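You operate a simulated robot arm through the tools that you are given. There is no shell and no other tool. Be economical: measure what you need, move in short steps, check, and stop when the job is done.

The job below is to be done with a simulated two-armed robot. You get a single attempt, and the scene is never put back.

## Task
Stop the conveyor and lift the blue crate with its bag over to the crate stand's side shelf.
Fine: black stop button first; draw the crate carriage back before you lift; speed knob to 1, tension knob well into the amber band.

Only the result counts: the job must be done as asked and must still hold three seconds after the hand-in. Knocking over, shifting, dropping, spilling or breaking anything else fails it.

## Robot
Two 7-joint arms with two-finger parallel grippers on one trunk, on a base that drives. Base frame: it is fixed to the floor where the robot stands at the start and does not move with it; the origin is under the middle of the robot, x ahead of it, y to its left, z up. Lengths are in mm, angles in degrees, forces in N, time in s.
The left shoulder is at the start at [70, 133, 1276], the right one opposite. With the tool pointing down near the work surface each hand reaches from about 100 to 320 mm from the robot's upright axis, wherever it stands, measured 20 degrees to its own side. Places, roughly: belt tension knob [-900, -300, 1000]; conveyor belt [-1700, -600, 800]; conveyor emergency stop button [300, -200, 1100]; conveyor speed knob [300, -200, 1200]; conveyor stop button [300, -300, 1200]; crate carriage [-500, -500, 500]; side shelf of the crate stand [100, -900, 500]. Payload 1.57 kg a hand.
Tool frame (each hand has its own): the origin (TCP) lies between the finger pads and is the grasp point; the fingertips stand 30 mm ahead of it; z points along the fingers, y is the line along which they close. The gripper opens to 80 mm. The fingers are 17 mm wide and 12 mm thick; the gripper's body (40 by 82 mm) begins 80 mm behind the TCP.
Orientation is that of the tool frame in the base frame, as a unit quaternion [x, y, z, w]. With the fingers straight down and closing along the base's y, the tool's x points along the base's -x, its y along +y and its z along -z.

## Interface
- The arms move only by the tool move_arm. It takes "left_steps", "right_steps" or both (then of equal length, played together; a hand with none holds still); each is a list of rows, each a list of 7 numbers: the shift along the tool's x, y, z in units of 300 mm (1.0 is 300 mm), then the turn, a rotation vector about the tool's x, y, z in units of 60 degrees (1.0 is 60 degrees), then the gripper command, from -1 (fully open) to 1 (shut), values between in proportion. In form: [[tx, ty, tz, rx, ry, rz, grip], ...]. A call has 1 to 20 rows; each row is the pose to reach, as a shift and turn from the pose commanded when the call began, along the tool's axes at that moment. A call with a number of a shift or a turn outside -1 to 1 is refused whole. A row lasts 0.2 s, in which the tool goes at most 50 mm and 8.6 degrees; a call with a longer step from one row to the next is refused whole, and so is a gripper value outside its range. A pose out of reach is approached as far as the arm can. The call stops where the force on the tool passes 40 N (or 10 N more than at its start, if that is more) or the arm is blocked; 0.2 s more then pass. The fingers move at their own pace (about 153 mm/s each) and stop on an object; they squeeze with about 37 N. The grip force told is the motor's: it shows also when the fingers shut on nothing. Time passes only in rows, and 0.2 s behind the last, so rows that repeat a pose let the fingers close. The reply holds the time, the measured pose of the TCP, the force on the tool along the base axes, the opening and the grip force, in the units named above and with some noise, with the torque about the TCP (base axes, N m) and any sound that the robot's microphone picked up.
- Cameras (640 x 400 px; columns grow to the right, rows downward): "scene" is now at [99, -69.5, 1493.6]; the picture's right is [-0.82, -0.57, -0.00], its down [-0.39, 0.57, -0.72] and it looks along [0.41, -0.60, -0.69] (base axes); focal length 214 px, centre (320, 200). "left" rides on the left gripper at [72, 7, -122] in its tool frame; the picture's right is [-0.09, 1.00, 0.00], its down [-0.84, -0.08, -0.54] and it looks along [-0.54, -0.05, 0.84] (tool axes); focal length 238 px, centre (320, 200). "right" rides on the right gripper at [72, -7, -122] in its tool frame; the picture's right is [0.09, 1.00, 0.00], its down [-0.84, 0.08, -0.54] and it looks along [-0.54, 0.05, 0.84] (tool axes); focal length 238 px, centre (320, 200). There is no depth. A picture from a camera that has moved, and an enlarged one, comes with that camera's place and axes in the base frame and with its lens.
- grab_frame(camera): a new picture of that camera. The clock stands still meanwhile.
- move_column(by): slides the trunk up (or, below 0, down) by that many mm; the arms and the scene camera ride with it, the base frame stays. It gives what a move gives, with no picture.
- base_move(legs): drives the robot by 1 to 6 legs, each [ahead, left, turn to the left] in mm, mm and degrees, along the robot's own axes; the way and the turn of a leg run together, so that a leg with both is an arc; at most 1500 mm and 180 degrees a leg. The arms and the cameras ride along, it lands a little off, and it stops where it bumps. It gives what a move gives.
- head_to(pan, tilt): turns the head with the scene camera to pan (to the left, within 86 degrees either way) and tilt (down, from -29 to 69), counted from straight ahead of the robot. It gives what a move gives.
- zoom(camera, box): a new picture of the part [left, top, right, bottom] of that camera's present view, enlarged. The clock stands still meanwhile.
- close_job(): hands the job in; it is judged then, once.

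Go step by step. Nothing tells you exact positions but the pictures and the camera data: compare them with the known pose of the tool, close in by small moves and look again before you grip or let go. The budget is 120 turns and 92 pictures, counting those below and the enlarged ones. Unless the task says otherwise, let go and move clear before handing in, and close with one line.

The tools are called after "Emit:" by a JSON object that holds its "api" and its "payload". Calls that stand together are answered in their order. move_arm: Moves the arms, as the interface text tells. Its arguments: {"type":"object","properties":{"left_steps":{"type":"array","items":{"type":"array","items":{"type":"number"}}},"right_steps":{"type":"array","items":{"type":"array","items":{"type":"number"}}}},"required":[]} The other tools are called the same way: move_column (by) slides the trunk up or down; base_move (legs) drives the base; head_to (pan, tilt) turns the head that bears the scene camera; grab_frame (camera) takes a picture; zoom (camera, box) takes an enlarged picture of a part of a camera's view; close_job () hands the job in.

At the start:

```text
time_s: 0.0
left_eef_pos: [328.9, -9.8, 1408.1]
left_tcp_rot: [0.0, 1.0, 0.0, -0.001]
left_wrist_force: [-1.2, 1.0, 0.7]
left_wrist_torque: [-0.02, 0.01, -0.02]
left_width: 79.8
left_grip_force: 0.0
right_eef_pos: [284.9, -395.5, 1367.7]
right_tcp_rot: [0.0, 1.0, 0.0, 0.0]
right_wrist_force: [0.0, -1.0, -0.6]
right_wrist_torque: [-0.04, -0.02, 0.02]
right_width: 80.2
right_grip_force: 0.1
trunk travel left (down, up): [-850.0, 90.0]
robot x, y, heading: [3.9, -0.2, 0.1]
head pan, tilt: [-55.4, 43.7]
```

scene: 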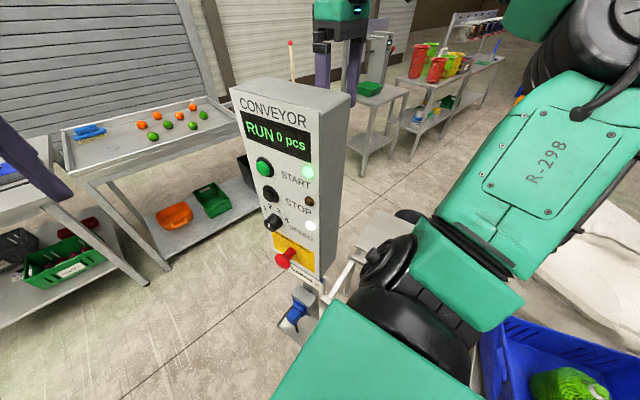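
right: 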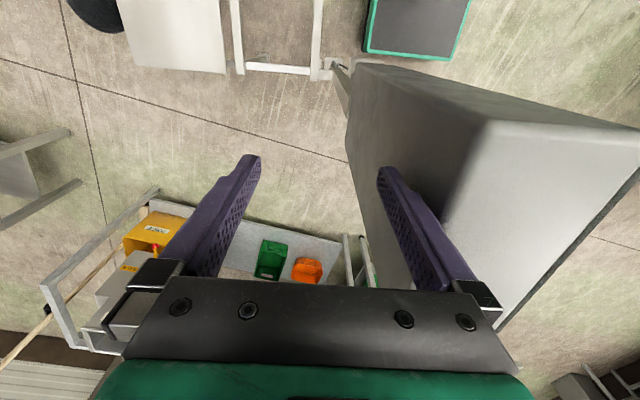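
left: 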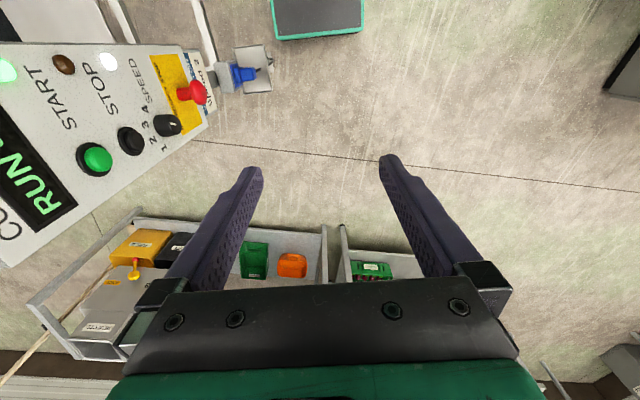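

I see the conveyor panel ahead-right (START green, STOP black, speed knob, red emergency) with the blue crate to its right. I'll take a closer look at the panel and the surroundings first.

Emit:
{"api": "zoom", "payload": {"camera": "scene", "box": [220, 70, 370, 340]}}

Emit:
{"api": "head_to", "payload": {"pan": -86, "tilt": 45}}

Emit:
{"api": "grab_frame", "payload": {"camera": "scene"}}

```text
1.48 times, centred on (295, 205) of scene
camera zoom: at [99.0, -69.5, 1493.6], right [-0.82, -0.57, 0.0], down [-0.39, 0.57, -0.72], along [0.41, -0.6, -0.69], focal length 318 px, centre (357, 193)
```

zoom: 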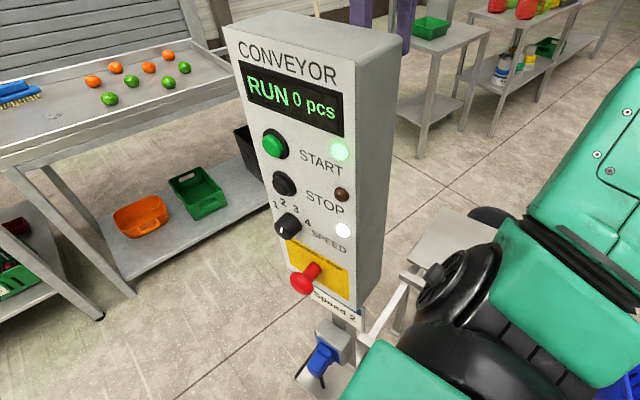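

```text
time_s: 1.0
left_eef_pos: [329.3, -9.3, 1409.3]
left_tcp_rot: [0.0, 1.0, 0.0, 0.0]
left_wrist_force: [0.7, 0.8, -0.1]
left_wrist_torque: [-0.01, -0.01, -0.04]
left_width: 80.0
left_grip_force: 0.1
right_eef_pos: [285.5, -395.4, 1369.3]
right_tcp_rot: [0.001, 1.0, -0.001, 0.0]
right_wrist_force: [0.5, -0.5, -0.4]
right_wrist_torque: [-0.01, 0.0, 0.0]
right_width: 79.9
right_grip_force: 0.0
trunk travel left (down, up): [-850.0, 90.0]
robot x, y, heading: [0.3, -0.1, 0.2]
head pan, tilt: [-85.9, 45.0]
```

```text
87 pictures are left
camera scene: at [58.3, -82.7, 1491.7], right [-1.0, -0.07, 0.0], down [-0.05, 0.71, -0.71], along [0.05, -0.71, -0.71], focal length 214 px, centre (320, 200)
```

scene: 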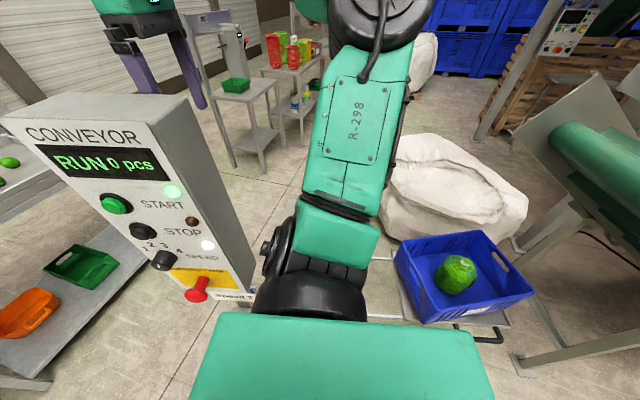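

STOP triangulates to about (337, -259, 1230), the speed knob to about (339, -253, 1153), and the panel faces +y. I'll turn the left hand to point along -y with its fingers shut, staying well off the panel.

Emit:
{"api": "move_arm", "payload": {"left_steps": [[0, 0.02, 0.05, 0.125, 0, 0, 1], [0, 0.04, 0.1, 0.25, 0, 0, 1], [0, 0.06, 0.15, 0.375, 0, 0, 1], [0, 0.08, 0.2, 0.5, 0, 0, 1], [0, 0.1, 0.25, 0.625, 0, 0, 1], [0, 0.1, 0.3, 0.75, 0, 0, 1], [0, 0.1, 0.35, 0.875, 0, 0, 1], [0, 0.1, 0.4, 1, 0, 0, 1]]}}

```text
time_s: 2.8
left_eef_pos: [329.2, 20.5, 1287.2]
left_tcp_rot: [0.001, 0.865, -0.502, 0.001]
left_wrist_force: [-0.5, 0.0, 0.7]
left_wrist_torque: [-0.02, 0.01, 0.02]
left_width: 0.0
left_grip_force: 21.2
right_eef_pos: [285.2, -393.8, 1369.5]
right_tcp_rot: [0.0, 1.0, -0.001, 0.0]
right_wrist_force: [0.5, 0.7, 0.9]
right_wrist_torque: [-0.04, 0.0, -0.02]
right_width: 80.1
right_grip_force: 0.1
trunk travel left (down, up): [-850.0, 90.0]
robot x, y, heading: [-2.9, -0.1, -0.1]
head pan, tilt: [-85.9, 45.0]
```

Left hand is 60 degrees round. I finish the turn and bring it in front of STOP with margin.

Emit:
{"api": "move_arm", "payload": {"left_steps": [[-0.005, -0.02, 0.1, 0.1, 0, 0, 1], [-0.01, -0.04, 0.2, 0.2, 0, 0, 1], [-0.015, -0.06, 0.3, 0.3, 0, 0, 1], [-0.02, -0.08, 0.4, 0.4, 0, 0, 1], [-0.027, -0.12, 0.5, 0.5, 0, 0, 1], [-0.027, -0.12, 0.587, 0.5, 0, 0, 1]]}}

Emit:
{"api": "grab_frame", "payload": {"camera": "left"}}

Emit:
{"api": "grab_frame", "payload": {"camera": "scene"}}

```text
time_s: 4.2
left_eef_pos: [335.5, -151.1, 1229.2]
left_tcp_rot: [0.0, 0.708, -0.707, 0.0]
left_wrist_force: [-0.3, -0.5, 0.4]
left_wrist_torque: [0.03, -0.01, -0.01]
left_width: 0.0
left_grip_force: 21.1
right_eef_pos: [283.9, -396.3, 1369.0]
right_tcp_rot: [0.001, 1.0, 0.0, 0.001]
right_wrist_force: [0.4, 0.0, -0.3]
right_wrist_torque: [0.0, 0.02, -0.03]
right_width: 80.3
right_grip_force: 0.0
trunk travel left (down, up): [-850.0, 90.0]
robot x, y, heading: [-1.0, 0.4, -0.1]
head pan, tilt: [-85.9, 45.0]
```

```text
86 pictures are left
camera left: at [264.1, -28.6, 1223.3], right [0.09, 0.0, -1.0], down [0.84, 0.54, 0.08], along [0.54, -0.84, 0.05], focal length 238 px, centre (320, 200)
```

left: 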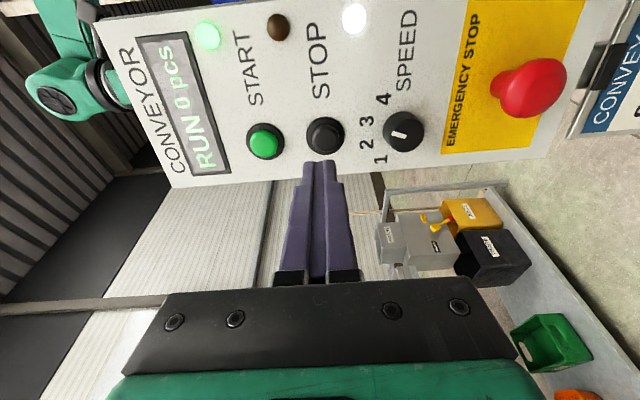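

```text
85 pictures are left
camera scene: at [58.1, -83.9, 1491.6], right [-1.0, -0.07, 0.0], down [-0.05, 0.71, -0.71], along [0.05, -0.7, -0.71], focal length 214 px, centre (320, 200)
```

scene: 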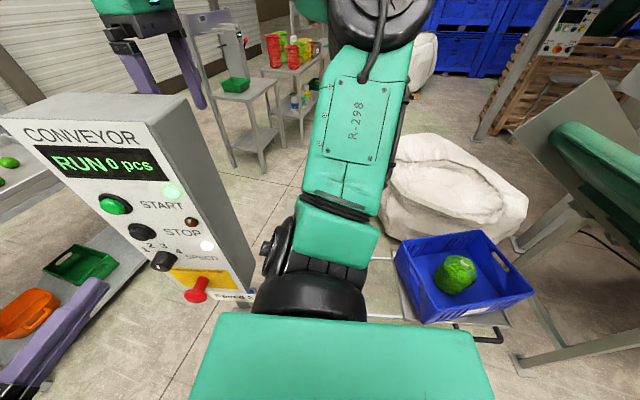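

STOP lines up at about (338, -262, 1225), 4 mm below my tip line. I correct and approach to just short of it.

Emit:
{"api": "move_arm", "payload": {"left_steps": [[-0.008, 0.013, 0.07, 0, 0, 0, 1], [-0.008, 0.013, 0.14, 0, 0, 0, 1], [-0.008, 0.013, 0.19, 0, 0, 0, 1], [-0.008, 0.013, 0.21, 0, 0, 0, 1]]}}

Emit:
{"api": "zoom", "payload": {"camera": "left", "box": [220, 50, 460, 200]}}

```text
time_s: 5.2
left_eef_pos: [340.9, -213.2, 1228.1]
left_tcp_rot: [-0.001, -0.707, 0.707, 0.0]
left_wrist_force: [0.8, -1.2, -0.9]
left_wrist_torque: [0.01, 0.02, 0.0]
left_width: 0.1
left_grip_force: 21.3
right_eef_pos: [285.8, -396.5, 1368.0]
right_tcp_rot: [-0.001, 1.0, 0.001, 0.0]
right_wrist_force: [1.0, 0.8, 0.2]
right_wrist_torque: [-0.03, 0.0, 0.03]
right_width: 80.1
right_grip_force: 0.0
trunk travel left (down, up): [-850.0, 90.0]
robot x, y, heading: [-1.1, -2.2, -0.1]
head pan, tilt: [-85.9, 45.0]
```

```text
2.67 times, centred on (340, 125) of left
camera zoom: at [268.0, -90.9, 1221.2], right [0.09, 0.0, -1.0], down [0.84, 0.54, 0.08], along [0.54, -0.84, 0.05], focal length 636 px, centre (267, 400)
```

zoom: 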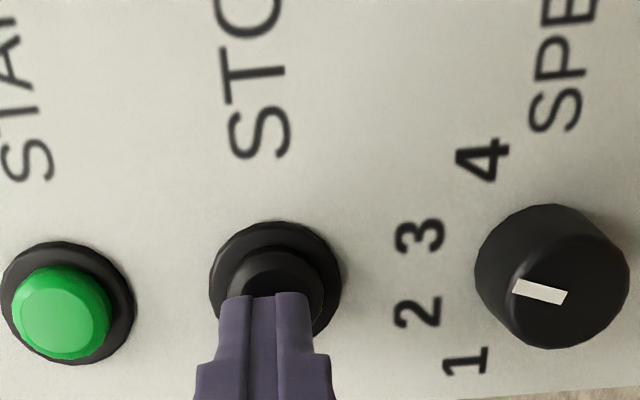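

The tips sit right over the STOP button. I press in small steps and let the force tell me when it is touched.

Emit:
{"api": "move_arm", "payload": {"left_steps": [[0, 0, 0.027, 0, 0, 0, 1], [0, 0, 0.047, 0, 0, 0, 1], [0, 0, 0.06, 0, 0, 0, 1], [0, 0, 0.073, 0, 0, 0, 1], [0, 0, 0.085, 0, 0, 0, 1]]}}

Emit:
{"api": "grab_frame", "payload": {"camera": "left"}}

```text
time_s: 6.3
left_eef_pos: [340.3, -225.8, 1227.2]
left_tcp_rot: [0.001, -0.706, 0.708, -0.001]
left_wrist_force: [-8.1, 33.6, -3.1]
left_wrist_torque: [0.09, 0.2, -0.21]
left_width: 0.0
left_grip_force: 20.9
right_eef_pos: [284.6, -388.3, 1369.5]
right_tcp_rot: [0.001, 1.0, -0.006, 0.002]
right_wrist_force: [2.4, -9.7, 0.8]
right_wrist_torque: [0.32, 0.09, -0.08]
right_width: 71.5
right_grip_force: 0.1
trunk travel left (down, up): [-850.0, 90.0]
robot x, y, heading: [2.2, 1.5, 0.1]
head pan, tilt: [-85.9, 45.0]
heard: click
stopped in row 5 (left hand): the force on the tool passed its limit at 43 N (the readings are from after the stop); the commanded pose is now the measured one
```

```text
83 pictures are left
camera left: at [267.2, -104.5, 1220.5], right [0.09, 0.0, -1.0], down [0.83, 0.55, 0.08], along [0.54, -0.84, 0.05], focal length 238 px, centre (320, 200)
```

left: 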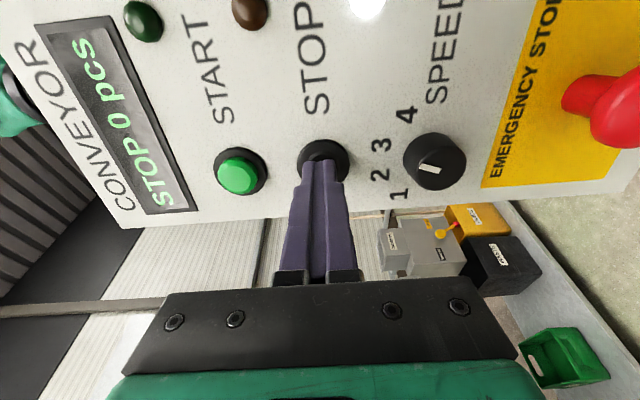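

Display reads STOP and it clicked; the panel seems to have pushed lightly against the right hand's finger. I back the left hand off and raise the right hand clear straight up.

Emit:
{"api": "move_arm", "payload": {"left_steps": [[0, 0, -0.05, 0, 0, 0, 1], [0, 0, -0.15, 0, 0, 0, 1], [0, 0, -0.2, 0, 0, 0, 1], [0, 0, -0.2, 0, 0, 0, 1]]}}

Emit:
{"api": "grab_frame", "payload": {"camera": "right"}}

Emit:
{"api": "zoom", "payload": {"camera": "left", "box": [220, 50, 540, 250]}}

```text
time_s: 7.3
left_eef_pos: [341.1, -176.6, 1225.1]
left_tcp_rot: [-0.001, 0.709, -0.706, -0.001]
left_wrist_force: [0.2, -1.0, 0.1]
left_wrist_torque: [-0.02, 0.01, -0.03]
left_width: 0.3
left_grip_force: 21.0
right_eef_pos: [286.1, -398.1, 1367.6]
right_tcp_rot: [0.001, 1.0, 0.0, -0.001]
right_wrist_force: [-0.3, -0.9, 0.3]
right_wrist_torque: [0.01, 0.01, -0.02]
right_width: 80.2
right_grip_force: 0.1
trunk travel left (down, up): [-850.0, 90.0]
robot x, y, heading: [4.7, 2.0, -0.1]
head pan, tilt: [-85.9, 45.0]
```

```text
82 pictures are left
camera right: at [212.9, -405.6, 1489.0], right [-0.09, 1.0, 0.0], down [0.84, 0.08, 0.54], along [0.54, 0.05, -0.84], focal length 238 px, centre (320, 200)
```

right: 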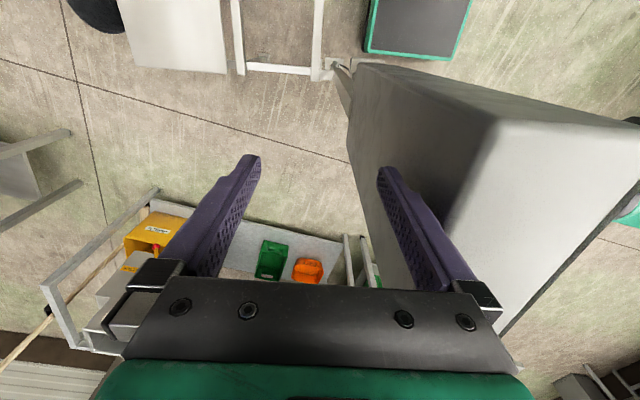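

```text
2.00 times, centred on (380, 150) of left
camera zoom: at [268.8, -54.6, 1219.1], right [0.09, 0.0, -1.0], down [0.84, 0.54, 0.08], along [0.54, -0.84, 0.05], focal length 477 px, centre (200, 300)
```

zoom: 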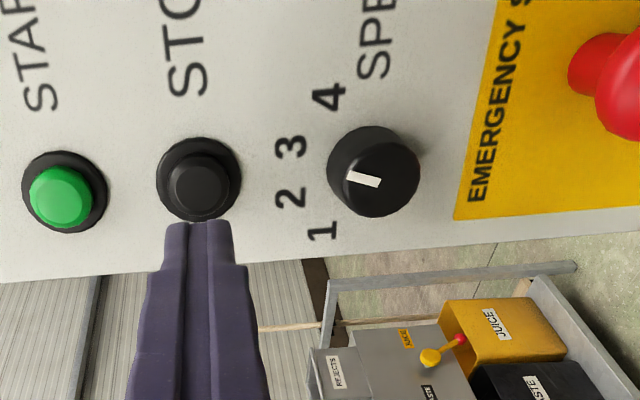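

STOP is pressed and the panel back in place. The knob points at 3 and sits about 78 mm below my tool line. I raise the right hand clear, and bring the left hand in front of the knob, pre-rotated +40° and opened about 52 mm.

Emit:
{"api": "move_arm", "payload": {"left_steps": [[0, 0.05, 0, 0, 0, 0.12, 0.5], [0, 0.1, 0, 0, 0, 0.24, 0], [0, 0.15, 0, 0, 0, 0.36, -0.3], [0, 0.2, 0, 0, 0, 0.48, -0.3], [0, 0.262, 0, 0, 0, 0.6, -0.3], [0, 0.262, 0, 0, 0, 0.667, -0.3]], "right_steps": [[0, 0, -0.05, 0, 0, 0, -1], [0, 0, -0.1, 0, 0, 0, -1], [0, -0.05, -0.15, 0, 0, 0, -1], [0, -0.1, -0.2, 0, 0, 0, -1], [0, -0.1, -0.25, 0, 0, 0, -1], [0, -0.1, -0.3, 0, 0, 0, -1]]}}

Emit:
{"api": "grab_frame", "payload": {"camera": "left"}}

```text
time_s: 8.7
left_eef_pos: [341.4, -173.3, 1146.3]
left_tcp_rot: [0.242, 0.666, -0.663, 0.242]
left_wrist_force: [0.2, -0.3, 0.0]
left_wrist_torque: [-0.01, 0.02, -0.02]
left_width: 51.9
left_grip_force: 0.1
right_eef_pos: [287.2, -426.8, 1412.8]
right_tcp_rot: [0.0, 1.0, -0.001, 0.001]
right_wrist_force: [-0.4, 0.9, -0.5]
right_wrist_torque: [-0.01, -0.01, -0.01]
right_width: 80.1
right_grip_force: 0.0
right hand out of reach, approached as far as the arm can: row 4, 5, 6
trunk travel left (down, up): [-850.0, 90.0]
robot x, y, heading: [-1.4, 0.6, -0.2]
head pan, tilt: [-85.9, 45.0]
```

```text
80 pictures are left
camera left: at [289.5, -52.2, 1096.2], right [0.71, 0.0, -0.7], down [0.59, 0.54, 0.6], along [0.38, -0.84, 0.38], focal length 238 px, centre (320, 200)
```

left: 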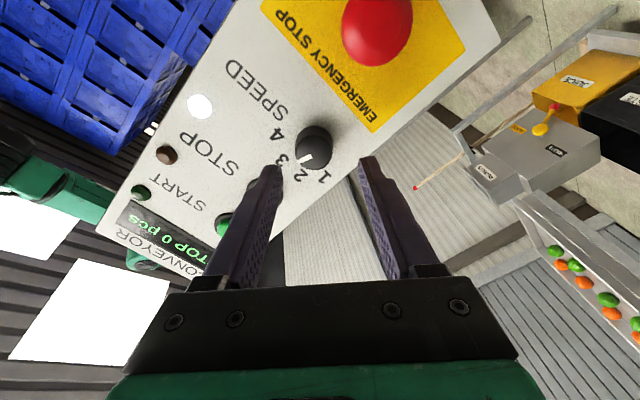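

Knob is centred within ~3 mm between the fingers. I advance 55 mm, and look before gripping.

Emit:
{"api": "move_arm", "payload": {"left_steps": [[0, -0.01, 0.06, 0, 0, 0, -0.3], [0, -0.01, 0.12, 0, 0, 0, -0.3], [0, -0.01, 0.16, 0, 0, 0, -0.3], [0, -0.01, 0.183, 0, 0, 0, -0.3]]}}

Emit:
{"api": "grab_frame", "payload": {"camera": "left"}}

```text
time_s: 9.7
left_eef_pos: [338.6, -229.8, 1149.0]
left_tcp_rot: [0.242, 0.665, -0.663, 0.243]
left_wrist_force: [-0.4, 0.5, -0.6]
left_wrist_torque: [0.01, 0.02, 0.01]
left_width: 52.1
left_grip_force: 0.1
right_eef_pos: [287.9, -427.6, 1411.8]
right_tcp_rot: [-0.001, 1.0, -0.002, 0.001]
right_wrist_force: [0.2, 0.1, 0.4]
right_wrist_torque: [-0.01, -0.02, -0.01]
right_width: 79.9
right_grip_force: 0.2
trunk travel left (down, up): [-850.0, 90.0]
robot x, y, heading: [0.6, -2.5, 0.1]
head pan, tilt: [-85.9, 45.0]
```

```text
79 pictures are left
camera left: at [287.5, -107.5, 1098.8], right [0.71, 0.0, -0.7], down [0.59, 0.54, 0.6], along [0.38, -0.84, 0.38], focal length 238 px, centre (320, 200)
```

left: 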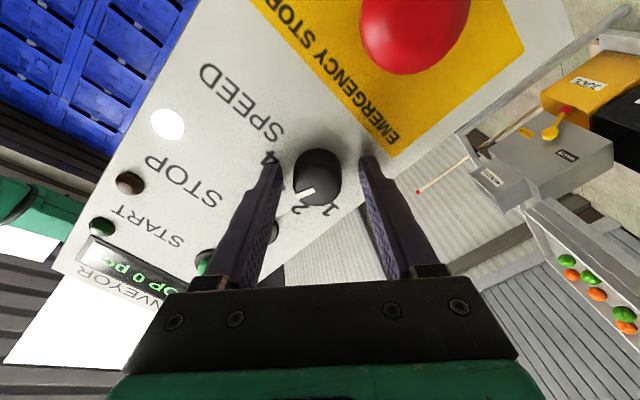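

The fingers straddle the knob. I close on it and turn it counter-clockwise about 56°, then check.

Emit:
{"api": "move_arm", "payload": {"left_steps": [[0, 0, 0, 0, 0, 0, 1], [0, 0, 0, 0, 0, 0, 1], [0, 0, 0, 0, 0, -0.133, 1], [0, 0, 0, 0, 0, -0.267, 1], [0, 0, 0, 0, 0, -0.4, 1], [0, 0, 0, 0, 0, -0.533, 1], [0, 0, 0, 0, 0, -0.667, 1], [0, 0, 0, 0, 0, -0.8, 1], [0, 0, 0, 0, 0, -0.933, 1]]}}

Emit:
{"api": "grab_frame", "payload": {"camera": "left"}}

```text
time_s: 11.7
left_eef_pos: [337.3, -230.3, 1152.2]
left_tcp_rot: [0.1, -0.698, 0.702, 0.097]
left_wrist_force: [4.5, -6.2, 28.5]
left_wrist_torque: [-0.12, -0.03, 0.19]
left_width: 32.7
left_grip_force: 41.0
right_eef_pos: [285.6, -427.7, 1413.7]
right_tcp_rot: [0.001, 1.0, -0.001, 0.002]
right_wrist_force: [0.5, -0.4, 0.3]
right_wrist_torque: [0.04, 0.01, 0.01]
right_width: 80.1
right_grip_force: 0.0
trunk travel left (down, up): [-850.0, 90.0]
robot x, y, heading: [-0.1, 2.8, -0.2]
head pan, tilt: [-85.9, 45.0]
```

```text
78 pictures are left
camera left: at [265.6, -107.9, 1165.4], right [-0.18, -0.01, -0.98], down [0.82, 0.55, -0.16], along [0.54, -0.84, -0.1], focal length 238 px, centre (320, 200)
```

left: 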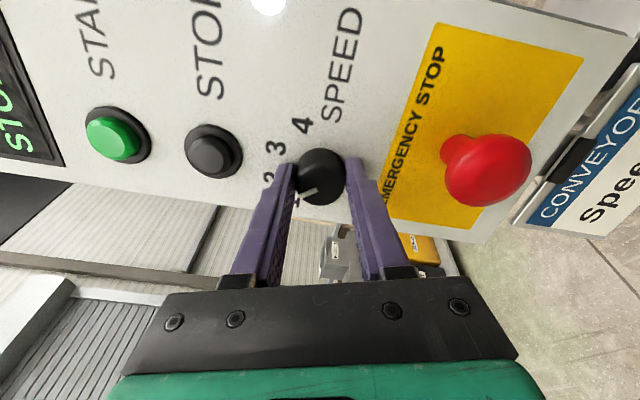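

The knob is turning with the hand; let me see the pointer closely.

Emit:
{"api": "zoom", "payload": {"camera": "left", "box": [240, 100, 400, 220]}}

```text
3.33 times, centred on (320, 160) of left
camera zoom: at [265.6, -107.9, 1165.4], right [-0.18, -0.01, -0.98], down [0.82, 0.55, -0.16], along [0.54, -0.84, -0.1], focal length 794 px, centre (320, 333)
```

zoom: 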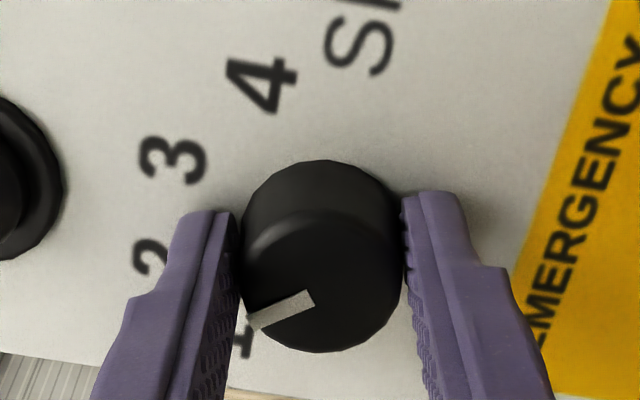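

Pointer is about 35° left of vertical; mark 1 is at 60°, so I turn about 25° more, easing the sideways load by a small shift.

Emit:
{"api": "move_arm", "payload": {"left_steps": [[0, -0.01, 0, 0, 0, -0.1, 1], [0, -0.01, 0, 0, 0, -0.2, 1], [0, -0.01, 0, 0, 0, -0.3, 1], [0, -0.01, 0, 0, 0, -0.4, 1], [0, -0.01, 0, 0, 0, -0.4, 1]]}}

Emit:
{"api": "zoom", "payload": {"camera": "left", "box": [240, 100, 400, 220]}}

```text
time_s: 12.9
left_eef_pos: [338.7, -229.5, 1152.9]
left_tcp_rot: [0.243, -0.664, 0.665, 0.241]
left_wrist_force: [0.5, -3.6, 17.5]
left_wrist_torque: [-1.58, -0.15, -0.26]
left_width: 32.4
left_grip_force: 40.8
right_eef_pos: [284.8, -426.4, 1413.6]
right_tcp_rot: [0.001, 1.0, -0.002, 0.002]
right_wrist_force: [0.9, -0.6, -0.5]
right_wrist_torque: [-0.02, -0.01, -0.01]
right_width: 80.0
right_grip_force: 0.0
trunk travel left (down, up): [-850.0, 90.0]
robot x, y, heading: [-1.4, -1.6, 0.2]
head pan, tilt: [-85.9, 45.0]
```

```text
3.33 times, centred on (320, 160) of left
camera zoom: at [277.8, -107.7, 1194.4], right [-0.57, 0.0, -0.82], down [0.69, 0.54, -0.48], along [0.45, -0.84, -0.31], focal length 794 px, centre (320, 333)
```

zoom: 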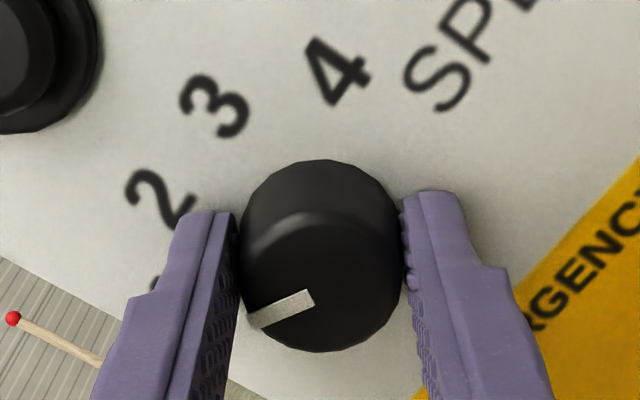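

The knob turned with the hand, 80° in all. I release straight back and check.

Emit:
{"api": "move_arm", "payload": {"left_steps": [[0, 0, 0, 0, 0, 0, -0.3], [0, 0, 0, 0, 0, 0, -0.3], [0, 0, -0.1, 0, 0, 0, -0.3], [0, 0, -0.2, 0, 0, 0, -0.3], [0, 0, -0.3, 0, 0, 0, -0.3]]}}

Emit:
{"api": "zoom", "payload": {"camera": "left", "box": [200, 50, 440, 230]}}

Emit:
{"api": "zoom", "payload": {"camera": "scene", "box": [0, 100, 260, 310]}}

```text
time_s: 14.1
left_eef_pos: [337.8, -137.2, 1150.3]
left_tcp_rot: [-0.242, 0.666, -0.663, -0.241]
left_wrist_force: [-0.3, -0.3, -0.6]
left_wrist_torque: [0.0, 0.03, -0.02]
left_width: 51.8
left_grip_force: 0.1
right_eef_pos: [287.7, -425.5, 1414.4]
right_tcp_rot: [-0.001, 1.0, -0.001, 0.002]
right_wrist_force: [-0.1, 0.9, 0.3]
right_wrist_torque: [0.02, -0.02, 0.01]
right_width: 80.0
right_grip_force: 0.1
trunk travel left (down, up): [-850.0, 90.0]
robot x, y, heading: [1.5, -0.8, 0.4]
head pan, tilt: [-85.9, 45.0]
```

```text
2.22 times, centred on (320, 140) of left
camera zoom: at [278.1, -16.0, 1193.0], right [-0.57, 0.0, -0.82], down [0.69, 0.54, -0.48], along [0.45, -0.84, -0.31], focal length 530 px, centre (320, 333)
```

zoom: 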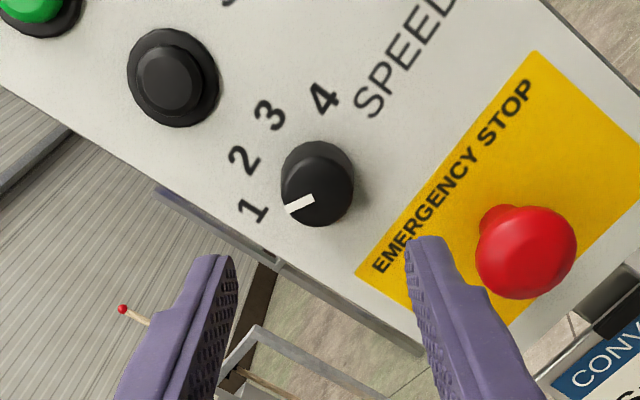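

```text
1.90 times, centred on (130, 205) of scene
camera zoom: at [57.7, -81.1, 1491.8], right [-1.0, -0.07, 0.0], down [-0.05, 0.7, -0.71], along [0.05, -0.71, -0.71], focal length 408 px, centre (682, 190)
```

zoom: 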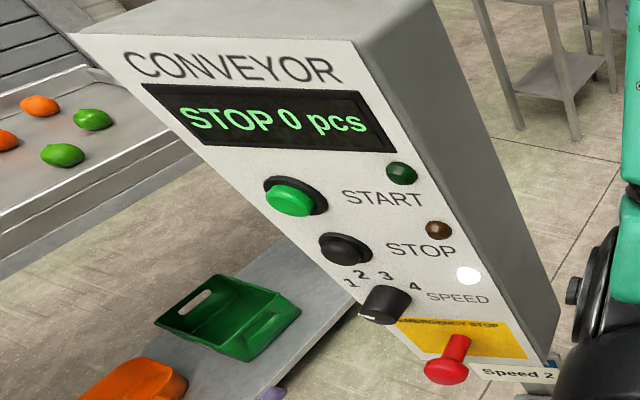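

Speed knob is on 1 and display reads STOP. Next I fold the left hand back to a down-pointing pose away from the panel and look around on both sides.

Emit:
{"api": "move_arm", "payload": {"left_steps": [[0, 0, -0.12, 0, 0, 0.133, 0], [0, 0, -0.24, 0, 0, 0.267, 0], [0, 0, -0.36, 0, 0, 0.4, 0], [0, 0, -0.45, 0, 0, 0.533, 0], [0, 0, -0.5, 0, 0, 0.667, 0]]}}

Emit:
{"api": "head_to", "payload": {"pan": -86, "tilt": 25}}

Emit:
{"api": "grab_frame", "payload": {"camera": "scene"}}

Emit:
{"api": "head_to", "payload": {"pan": 86, "tilt": 35}}

Emit:
{"api": "grab_frame", "payload": {"camera": "scene"}}

```text
time_s: 15.3
left_eef_pos: [339.2, 10.0, 1153.2]
left_tcp_rot: [0.001, 0.708, -0.706, 0.002]
left_wrist_force: [0.6, 0.3, 0.4]
left_wrist_torque: [-0.01, 0.01, -0.01]
left_width: 39.8
left_grip_force: 0.1
right_eef_pos: [286.8, -425.8, 1413.6]
right_tcp_rot: [0.001, 1.0, -0.001, 0.002]
right_wrist_force: [-1.9, -0.6, 0.0]
right_wrist_torque: [0.04, -0.04, -0.01]
right_width: 80.4
right_grip_force: 0.1
trunk travel left (down, up): [-850.0, 90.0]
robot x, y, heading: [-0.3, 1.7, -0.1]
head pan, tilt: [-85.9, 45.0]
```

```text
time_s: 16.1
left_eef_pos: [340.2, 9.3, 1152.5]
left_tcp_rot: [0.0, 0.708, -0.706, 0.001]
left_wrist_force: [-0.6, -0.1, 0.1]
left_wrist_torque: [-0.02, 0.0, 0.0]
left_width: 40.1
left_grip_force: 0.1
right_eef_pos: [287.4, -426.7, 1412.6]
right_tcp_rot: [0.0, 1.0, -0.002, 0.001]
right_wrist_force: [0.1, 0.2, -0.1]
right_wrist_torque: [0.02, 0.03, 0.0]
right_width: 80.1
right_grip_force: 0.2
trunk travel left (down, up): [-850.0, 90.0]
robot x, y, heading: [0.6, 1.6, 0.1]
head pan, tilt: [-85.9, 25.0]
```

```text
73 pictures are left
camera scene: at [58.9, -93.1, 1522.2], right [-1.0, -0.07, 0.0], down [-0.03, 0.42, -0.91], along [0.07, -0.9, -0.42], focal length 214 px, centre (320, 200)
```

scene: 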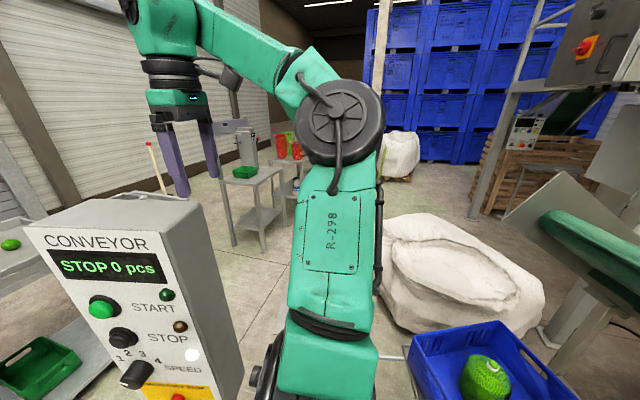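

```text
time_s: 18.7
left_eef_pos: [339.2, 9.8, 1152.7]
left_tcp_rot: [0.0, 0.708, -0.706, 0.001]
left_wrist_force: [0.5, 0.0, 0.1]
left_wrist_torque: [-0.03, 0.02, 0.03]
left_width: 39.9
left_grip_force: 0.1
right_eef_pos: [288.7, -426.4, 1413.6]
right_tcp_rot: [0.0, 1.0, -0.002, 0.0]
right_wrist_force: [-1.0, 0.0, 0.2]
right_wrist_torque: [0.01, -0.02, -0.01]
right_width: 80.1
right_grip_force: 0.1
trunk travel left (down, up): [-850.0, 90.0]
robot x, y, heading: [-1.3, 3.2, 0.4]
head pan, tilt: [85.9, 35.0]
```

```text
72 pictures are left
camera scene: at [58.5, 86.8, 1506.5], right [1.0, -0.07, 0.0], down [-0.04, -0.57, -0.82], along [0.06, 0.82, -0.57], focal length 214 px, centre (320, 200)
```

scene: 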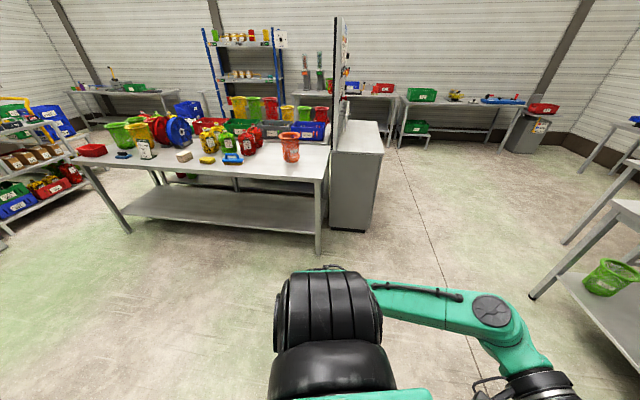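

Floor to the left is clear. I raise the trunk, draw the right hand back toward the body so it clears the panel, then will drive left.

Emit:
{"api": "move_column", "payload": {"by": 85}}

Emit:
{"api": "move_arm", "payload": {"right_steps": [[0.1, 0.0, 0, 0, 0, 0, -1], [0.2, 0.0, 0, 0, 0, 0, -1], [0.3, 0, 0, 0, 0, 0, -1], [0.4, 0, 0, 0, 0, 0, -1], [0.5, 0, 0, 0, 0, 0, -1], [0.6, 0, 0, 0, 0, 0, -1]]}}

```text
time_s: 19.9
left_eef_pos: [339.1, 9.3, 1237.4]
left_tcp_rot: [-0.001, 0.708, -0.707, 0.0]
left_wrist_force: [0.2, -0.1, -0.4]
left_wrist_torque: [0.0, 0.03, -0.01]
left_width: 40.3
left_grip_force: 0.1
right_eef_pos: [287.7, -426.9, 1498.4]
right_tcp_rot: [0.001, 1.0, -0.002, 0.001]
right_wrist_force: [0.5, -0.1, -0.2]
right_wrist_torque: [0.01, 0.0, 0.02]
right_width: 80.1
right_grip_force: 0.1
trunk travel left (down, up): [-935.0, 5.0]
robot x, y, heading: [0.4, -1.3, 0.1]
head pan, tilt: [85.9, 35.0]
```

```text
time_s: 21.3
left_eef_pos: [339.6, 9.5, 1237.4]
left_tcp_rot: [0.001, 0.708, -0.706, 0.001]
left_wrist_force: [0.5, 0.1, 0.4]
left_wrist_torque: [0.0, 0.01, -0.03]
left_width: 39.9
left_grip_force: 0.1
right_eef_pos: [175.5, -448.7, 1445.4]
right_tcp_rot: [-0.001, 1.0, -0.001, 0.0]
right_wrist_force: [-0.3, -0.4, -0.7]
right_wrist_torque: [0.0, 0.0, 0.02]
right_width: 80.2
right_grip_force: 0.1
right hand out of reach, approached as far as the arm can: row 1, 2, 3, 4, 5, 6
trunk travel left (down, up): [-935.0, 5.0]
robot x, y, heading: [-1.4, 2.1, 0.0]
head pan, tilt: [85.9, 35.0]
```

Right hand now is beside and above the panel. I back off 150 mm, then drive 500 mm to the left, clear of everything.

Emit:
{"api": "base_move", "payload": {"legs": [[-150, 0, 0], [0, 500, 0]]}}

Emit:
{"api": "head_to", "payload": {"pan": -86, "tilt": 35}}

Emit:
{"api": "grab_frame", "payload": {"camera": "scene"}}

```text
time_s: 25.2
left_eef_pos: [189.4, 503.4, 1237.5]
left_tcp_rot: [0.001, 0.709, -0.705, -0.001]
left_wrist_force: [-0.4, 0.2, 0.0]
left_wrist_torque: [-0.01, -0.03, 0.0]
left_width: 39.7
left_grip_force: 0.0
right_eef_pos: [26.9, 46.1, 1445.2]
right_tcp_rot: [0.002, 1.0, -0.002, 0.002]
right_wrist_force: [-1.4, 0.4, 1.0]
right_wrist_torque: [-0.01, 0.02, 0.0]
right_width: 80.0
right_grip_force: 0.0
trunk travel left (down, up): [-935.0, 5.0]
robot x, y, heading: [-149.3, 498.3, -0.0]
head pan, tilt: [85.9, 35.0]
```

```text
time_s: 27.8
left_eef_pos: [190.5, 506.4, 1237.2]
left_tcp_rot: [-0.001, 0.708, -0.707, 0.001]
left_wrist_force: [-0.7, -0.1, -0.9]
left_wrist_torque: [0.0, 0.01, 0.0]
left_width: 39.8
left_grip_force: 0.2
right_eef_pos: [24.2, 48.3, 1447.1]
right_tcp_rot: [0.002, 1.0, -0.002, 0.002]
right_wrist_force: [0.3, 0.8, 0.0]
right_wrist_torque: [0.0, -0.03, -0.04]
right_width: 79.7
right_grip_force: 0.1
trunk travel left (down, up): [-935.0, 5.0]
robot x, y, heading: [-147.7, 497.6, -0.1]
head pan, tilt: [-85.9, 35.0]
```

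```text
71 pictures are left
camera scene: at [-90.9, 407.4, 1591.5], right [-1.0, -0.07, 0.0], down [-0.04, 0.57, -0.82], along [0.06, -0.82, -0.57], focal length 214 px, centre (320, 200)
```

scene: 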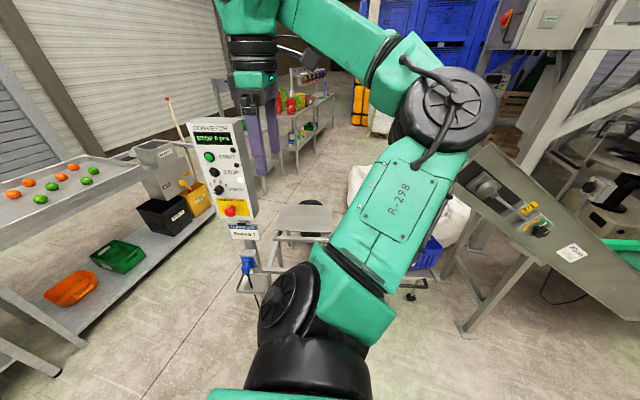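

Clear now. I turn right 90° so the robot faces the conveyor, and look.

Emit:
{"api": "base_move", "payload": {"legs": [[0, 0, -90]]}}

Emit:
{"api": "head_to", "payload": {"pan": 20, "tilt": 40}}

Emit:
{"api": "grab_frame", "payload": {"camera": "scene"}}

Emit:
{"api": "head_to", "payload": {"pan": -50, "tilt": 35}}

Emit:
{"api": "grab_frame", "payload": {"camera": "scene"}}

```text
time_s: 32.0
left_eef_pos: [-138.8, 155.4, 1237.8]
left_tcp_rot: [0.5, 0.502, -0.501, -0.498]
left_wrist_force: [-0.4, 0.0, 0.5]
left_wrist_torque: [-0.01, 0.01, -0.01]
left_width: 40.1
left_grip_force: 0.0
right_eef_pos: [-597.2, 319.5, 1446.7]
right_tcp_rot: [0.706, 0.708, -0.002, -0.001]
right_wrist_force: [0.0, 0.6, -0.9]
right_wrist_torque: [-0.01, 0.01, 0.02]
right_width: 79.9
right_grip_force: 0.0
trunk travel left (down, up): [-935.0, 5.0]
robot x, y, heading: [-147.4, 496.3, -89.6]
head pan, tilt: [-85.9, 35.0]
```

```text
time_s: 33.9
left_eef_pos: [-138.1, 157.2, 1238.0]
left_tcp_rot: [0.499, 0.502, -0.501, -0.498]
left_wrist_force: [-0.7, 0.7, -1.0]
left_wrist_torque: [0.0, 0.0, -0.01]
left_width: 40.0
left_grip_force: 0.0
right_eef_pos: [-597.1, 319.6, 1446.7]
right_tcp_rot: [0.707, 0.707, -0.002, 0.0]
right_wrist_force: [-0.7, 0.0, 0.5]
right_wrist_torque: [-0.02, 0.01, 0.02]
right_width: 79.9
right_grip_force: 0.1
trunk travel left (down, up): [-935.0, 5.0]
robot x, y, heading: [-150.4, 500.4, -89.7]
head pan, tilt: [20.0, 40.0]
```

```text
70 pictures are left
camera scene: at [-117.7, 365.6, 1583.9], right [-0.94, -0.35, 0.0], down [-0.22, 0.6, -0.77], along [0.26, -0.72, -0.64], focal length 214 px, centre (320, 200)
```

scene: 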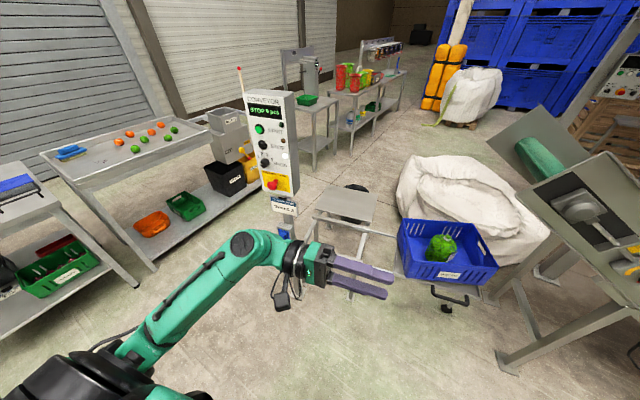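

```text
time_s: 35.3
left_eef_pos: [-139.2, 157.3, 1237.8]
left_tcp_rot: [0.499, 0.501, -0.501, -0.499]
left_wrist_force: [-1.6, 0.6, 0.5]
left_wrist_torque: [-0.03, -0.01, 0.0]
left_width: 39.9
left_grip_force: 0.1
right_eef_pos: [-595.8, 318.6, 1447.8]
right_tcp_rot: [0.707, 0.708, -0.002, 0.0]
right_wrist_force: [0.0, 1.1, -0.1]
right_wrist_torque: [0.03, 0.02, 0.0]
right_width: 80.0
right_grip_force: 0.0
trunk travel left (down, up): [-935.0, 5.0]
robot x, y, heading: [-150.3, 497.2, -89.6]
head pan, tilt: [-50.0, 35.0]
```

```text
69 pictures are left
camera scene: at [-214.2, 388.4, 1591.5], right [-0.65, 0.76, 0.0], down [0.44, 0.37, -0.82], along [-0.63, -0.53, -0.57], focal length 214 px, centre (320, 200)
```

scene: 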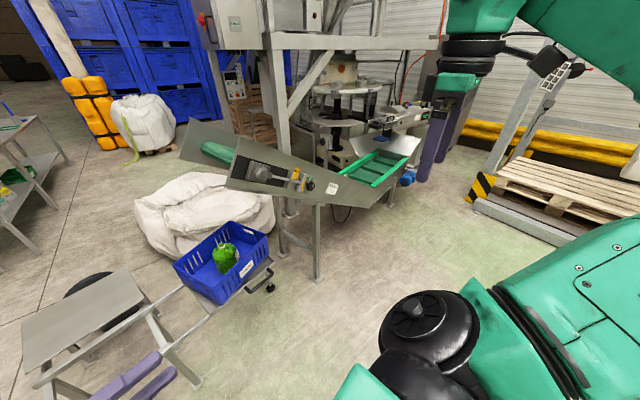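

I see the crate on its carriage rails, the stand's grey shelf nearer the panel, and the conveyor with a tension device on its side. Zooming in on both.

Emit:
{"api": "zoom", "payload": {"camera": "scene", "box": [220, 140, 370, 230]}}

Emit:
{"api": "zoom", "payload": {"camera": "scene", "box": [0, 190, 300, 400]}}

```text
4.27 times, centred on (295, 185) of scene
camera zoom: at [-214.2, 388.4, 1591.5], right [-0.65, 0.76, 0.0], down [0.44, 0.37, -0.82], along [-0.63, -0.53, -0.57], focal length 915 px, centre (427, 264)
```

zoom: 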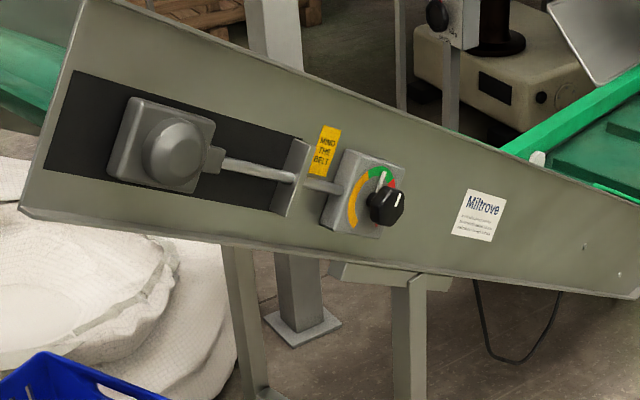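

```text
1.90 times, centred on (150, 295) of scene
camera zoom: at [-214.2, 388.4, 1591.5], right [-0.65, 0.76, 0.0], down [0.44, 0.37, -0.82], along [-0.63, -0.53, -0.57], focal length 408 px, centre (644, 19)
```

zoom: 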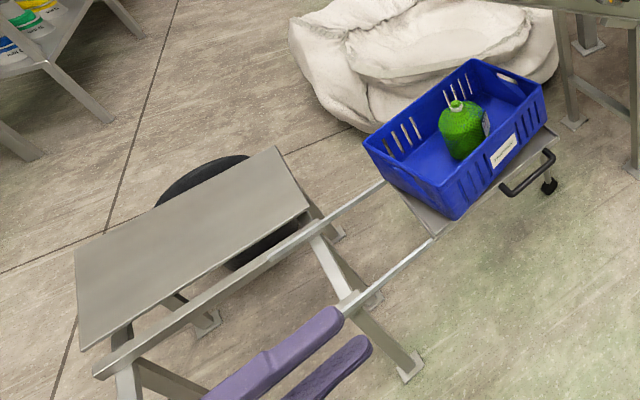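

The tension knob is at about (-938, -279, 1000) with a green/amber/red scale. I'll swing the left hand to point straight ahead of the robot first (in free space).

Emit:
{"api": "move_arm", "payload": {"left_steps": [[-0.04, 0, -0.05, 0, -0.125, 0, 0], [-0.08, 0, -0.1, 0, -0.25, 0, 0], [-0.12, 0, -0.15, 0, -0.375, 0, 0], [-0.16, 0, -0.2, 0, -0.5, 0, 0], [-0.2, 0, -0.25, 0, -0.625, 0, 0], [-0.24, 0, -0.3, 0, -0.75, 0, 0], [-0.28, 0, -0.35, 0, -0.875, 0, 0], [-0.333, 0, -0.4, 0, -1, 0, 0]]}}

Emit:
{"api": "move_arm", "payload": {"left_steps": [[0, 0, 0, 0, -0.125, 0, 0], [0, 0, 0, 0, -0.25, 0, 0], [0, 0, 0, 0, -0.375, 0, 0], [0, 0, 0, 0, -0.5, 0, 0]]}}

Emit:
{"api": "head_to", "payload": {"pan": -30, "tilt": 45}}

Emit:
{"api": "grab_frame", "payload": {"camera": "scene"}}

```text
time_s: 37.1
left_eef_pos: [-16.3, 45.5, 1228.6]
left_tcp_rot: [-0.182, -0.683, 0.684, 0.179]
left_wrist_force: [0.9, -0.4, -0.4]
left_wrist_torque: [0.01, 0.0, -0.01]
left_width: 40.2
left_grip_force: 0.0
left hand out of reach, approached as far as the arm can: row 6, 7, 8
right_eef_pos: [-597.3, 319.7, 1445.7]
right_tcp_rot: [0.706, 0.708, -0.001, 0.001]
right_wrist_force: [-0.9, -0.7, -0.8]
right_wrist_torque: [-0.01, -0.01, -0.02]
right_width: 79.9
right_grip_force: 0.1
trunk travel left (down, up): [-935.0, 5.0]
robot x, y, heading: [-152.2, 501.0, -89.8]
head pan, tilt: [-50.0, 35.0]
```

```text
time_s: 38.1
left_eef_pos: [-24.1, 37.0, 1221.2]
left_tcp_rot: [-0.001, -0.706, 0.708, -0.004]
left_wrist_force: [0.2, -0.4, 0.8]
left_wrist_torque: [-0.01, 0.02, 0.04]
left_width: 40.0
left_grip_force: 0.0
left hand out of reach, approached as far as the arm can: row 1, 2, 3, 4
right_eef_pos: [-600.7, 320.7, 1445.8]
right_tcp_rot: [0.706, 0.708, -0.001, 0.001]
right_wrist_force: [-0.2, 0.2, -0.1]
right_wrist_torque: [-0.02, -0.05, 0.01]
right_width: 80.1
right_grip_force: 0.1
trunk travel left (down, up): [-935.0, 5.0]
robot x, y, heading: [-148.6, 500.7, -90.0]
head pan, tilt: [-50.0, 35.0]
```

```text
time_s: 38.9
left_eef_pos: [-20.2, 34.3, 1219.1]
left_tcp_rot: [0.0, -0.707, 0.708, -0.003]
left_wrist_force: [0.9, 0.7, 0.6]
left_wrist_torque: [-0.01, 0.0, 0.0]
left_width: 40.1
left_grip_force: 0.1
right_eef_pos: [-596.6, 319.5, 1446.1]
right_tcp_rot: [0.706, 0.708, -0.002, -0.001]
right_wrist_force: [-0.2, 0.2, 0.2]
right_wrist_torque: [0.0, 0.01, 0.0]
right_width: 80.0
right_grip_force: 0.1
trunk travel left (down, up): [-935.0, 5.0]
robot x, y, heading: [-150.9, 494.6, -89.8]
head pan, tilt: [-30.0, 45.0]
```

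```text
66 pictures are left
camera scene: at [-187.7, 374.7, 1576.7], right [-0.87, 0.5, 0.0], down [0.35, 0.61, -0.71], along [-0.35, -0.61, -0.71], focal length 214 px, centre (320, 200)
```

scene: 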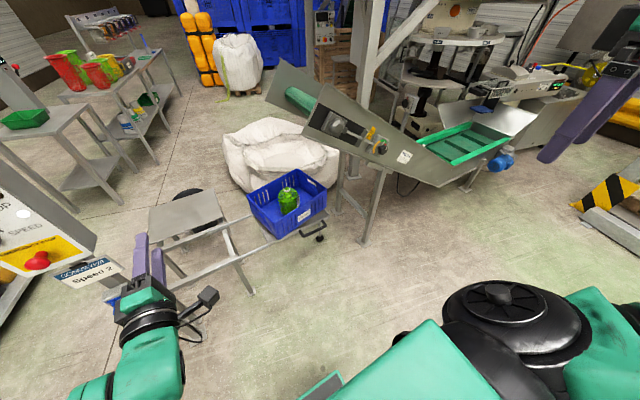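

Left hand now points at -y, 463 mm ahead of the axis. I drive right and slightly ahead to put it in front of the tension knob, and lower the trunk.

Emit:
{"api": "base_move", "payload": {"legs": [[0, -918, 0], [140, 0, 0]]}}

Emit:
{"api": "move_column", "payload": {"by": -215}}

Emit:
{"api": "head_to", "payload": {"pan": 10, "tilt": 35}}

Emit:
{"api": "grab_frame", "payload": {"camera": "scene"}}

Emit:
{"api": "grab_frame", "payload": {"camera": "left"}}

```text
time_s: 44.6
left_eef_pos: [-939.2, -106.2, 1221.1]
left_tcp_rot: [0.0, -0.706, 0.708, -0.002]
left_wrist_force: [0.1, 0.4, -0.7]
left_wrist_torque: [0.01, -0.02, 0.0]
left_width: 40.1
left_grip_force: 0.1
right_eef_pos: [-1515.7, 180.2, 1445.7]
right_tcp_rot: [0.708, 0.707, -0.003, 0.0]
right_wrist_force: [0.4, 0.2, 0.7]
right_wrist_torque: [0.0, -0.01, 0.0]
right_width: 79.9
right_grip_force: 0.0
trunk travel left (down, up): [-935.0, 5.0]
robot x, y, heading: [-1069.6, 355.8, -90.0]
head pan, tilt: [-30.0, 45.0]
```

```text
time_s: 46.9
left_eef_pos: [-937.6, -110.5, 1005.4]
left_tcp_rot: [0.0, -0.706, 0.708, -0.002]
left_wrist_force: [0.9, 0.6, -0.6]
left_wrist_torque: [0.02, 0.02, -0.02]
left_width: 40.0
left_grip_force: 0.1
right_eef_pos: [-1515.9, 176.9, 1231.0]
right_tcp_rot: [0.707, 0.707, -0.002, 0.0]
right_wrist_force: [0.8, -0.1, -0.2]
right_wrist_torque: [0.02, -0.01, -0.01]
right_width: 79.9
right_grip_force: 0.0
trunk travel left (down, up): [-720.0, 220.0]
robot x, y, heading: [-1063.2, 352.4, -89.7]
head pan, tilt: [-30.0, 45.0]
```

```text
time_s: 48.0
left_eef_pos: [-938.1, -110.1, 1004.9]
left_tcp_rot: [0.0, -0.707, 0.708, -0.003]
left_wrist_force: [0.6, 0.2, 0.0]
left_wrist_torque: [-0.02, 0.01, -0.03]
left_width: 40.1
left_grip_force: 0.0
right_eef_pos: [-1516.1, 176.9, 1232.4]
right_tcp_rot: [0.708, 0.706, -0.003, 0.0]
right_wrist_force: [-1.0, 0.0, 0.1]
right_wrist_torque: [0.01, 0.0, -0.01]
right_width: 79.9
right_grip_force: 0.1
trunk travel left (down, up): [-720.0, 220.0]
robot x, y, heading: [-1068.8, 354.5, -89.8]
head pan, tilt: [10.0, 35.0]
```

```text
65 pictures are left
camera scene: at [-1049.6, 215.0, 1376.5], right [-0.98, -0.17, 0.0], down [-0.1, 0.56, -0.82], along [0.14, -0.81, -0.57], focal length 214 px, centre (320, 200)
```

scene: 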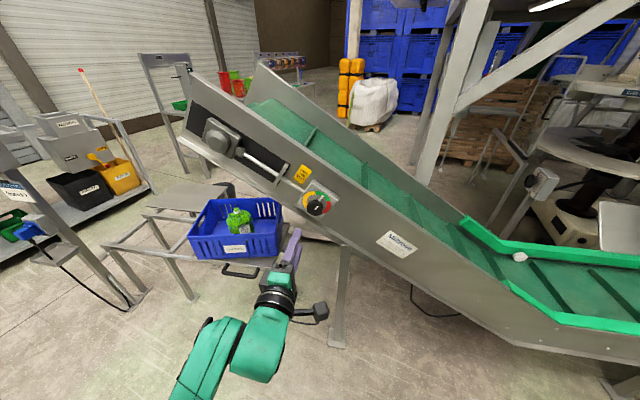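

```text
64 pictures are left
camera left: at [-1011.4, 12.0, 998.5], right [0.09, 0.0, -1.0], down [0.83, 0.54, 0.08], along [0.54, -0.84, 0.05], focal length 238 px, centre (320, 200)
```

left: 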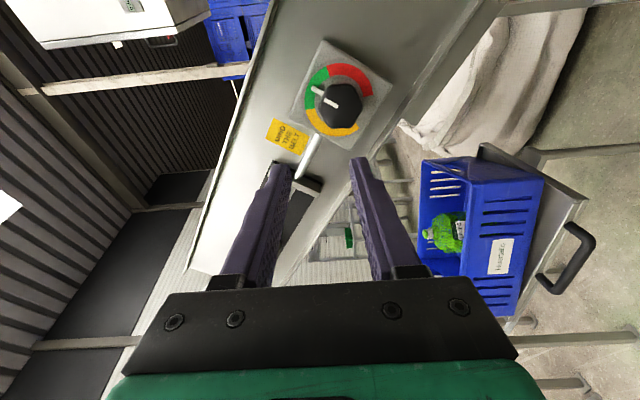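

The knob triangulates to about (-950, -307, 978), axis roughly +y. Zoom to read the scale.

Emit:
{"api": "zoom", "payload": {"camera": "left", "box": [280, 30, 400, 160]}}

Emit:
{"api": "zoom", "payload": {"camera": "scene", "box": [180, 140, 380, 290]}}

```text
3.08 times, centred on (340, 95) of left
camera zoom: at [-1011.4, 12.0, 998.5], right [0.09, 0.0, -1.0], down [0.83, 0.54, 0.08], along [0.54, -0.84, 0.05], focal length 733 px, centre (258, 523)
```

zoom: 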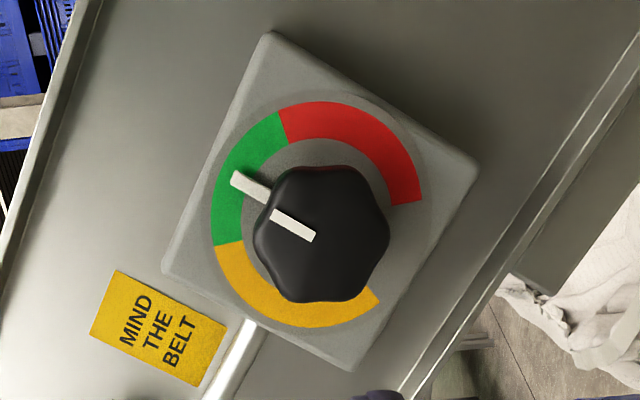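

```text
2.67 times, centred on (280, 215) of scene
camera zoom: at [-1049.6, 215.0, 1376.5], right [-0.98, -0.17, 0.0], down [-0.1, 0.56, -0.82], along [0.14, -0.81, -0.57], focal length 572 px, centre (427, 160)
```

zoom: 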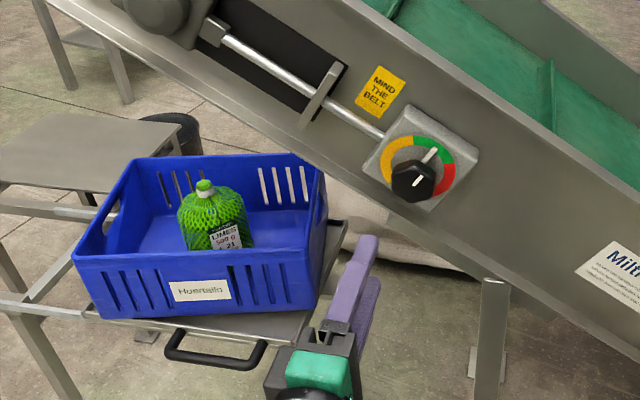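

Pointer sits mid-green; amber lies counter-clockwise, its middle about 95° away. I pull the arm back a bit for reach, align with the knob, pre-rotate +45° and open.

Emit:
{"api": "move_arm", "payload": {"left_steps": [[0.01, 0.02, -0.06, 0, 0, 0.125, -0.5], [0.02, 0.04, -0.12, 0, 0, 0.25, -1], [0.03, 0.06, -0.18, 0, 0, 0.375, -1], [0.04, 0.09, -0.24, 0, 0, 0.5, -1], [0.04, 0.09, -0.3, 0, 0, 0.625, -1], [0.04, 0.09, -0.36, 0, 0, 0.75, -1]]}}

Emit:
{"api": "grab_frame", "payload": {"camera": "left"}}

```text
time_s: 49.4
left_eef_pos: [-968.1, -16.3, 946.8]
left_tcp_rot: [-0.271, -0.652, 0.653, -0.273]
left_wrist_force: [0.9, -0.4, -0.1]
left_wrist_torque: [0.01, 0.03, -0.02]
left_width: 79.9
left_grip_force: 0.0
left hand out of reach, approached as far as the arm can: row 1, 2, 3, 4, 5, 6
right_eef_pos: [-1515.5, 177.6, 1230.2]
right_tcp_rot: [0.708, 0.707, -0.003, 0.0]
right_wrist_force: [0.2, 0.1, 0.0]
right_wrist_torque: [-0.04, -0.01, -0.02]
right_width: 79.9
right_grip_force: 0.0
trunk travel left (down, up): [-720.0, 220.0]
robot x, y, heading: [-1069.2, 354.9, -90.2]
head pan, tilt: [10.0, 35.0]
```

```text
61 pictures are left
camera left: at [-1015.0, 105.7, 890.1], right [0.77, 0.0, -0.64], down [0.53, 0.55, 0.65], along [0.35, -0.84, 0.42], focal length 238 px, centre (320, 200)
```

left: 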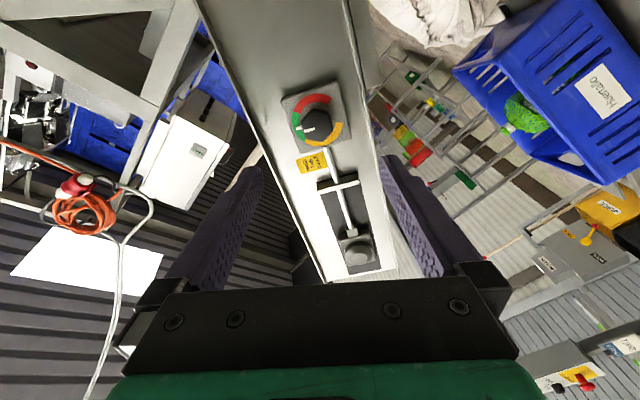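

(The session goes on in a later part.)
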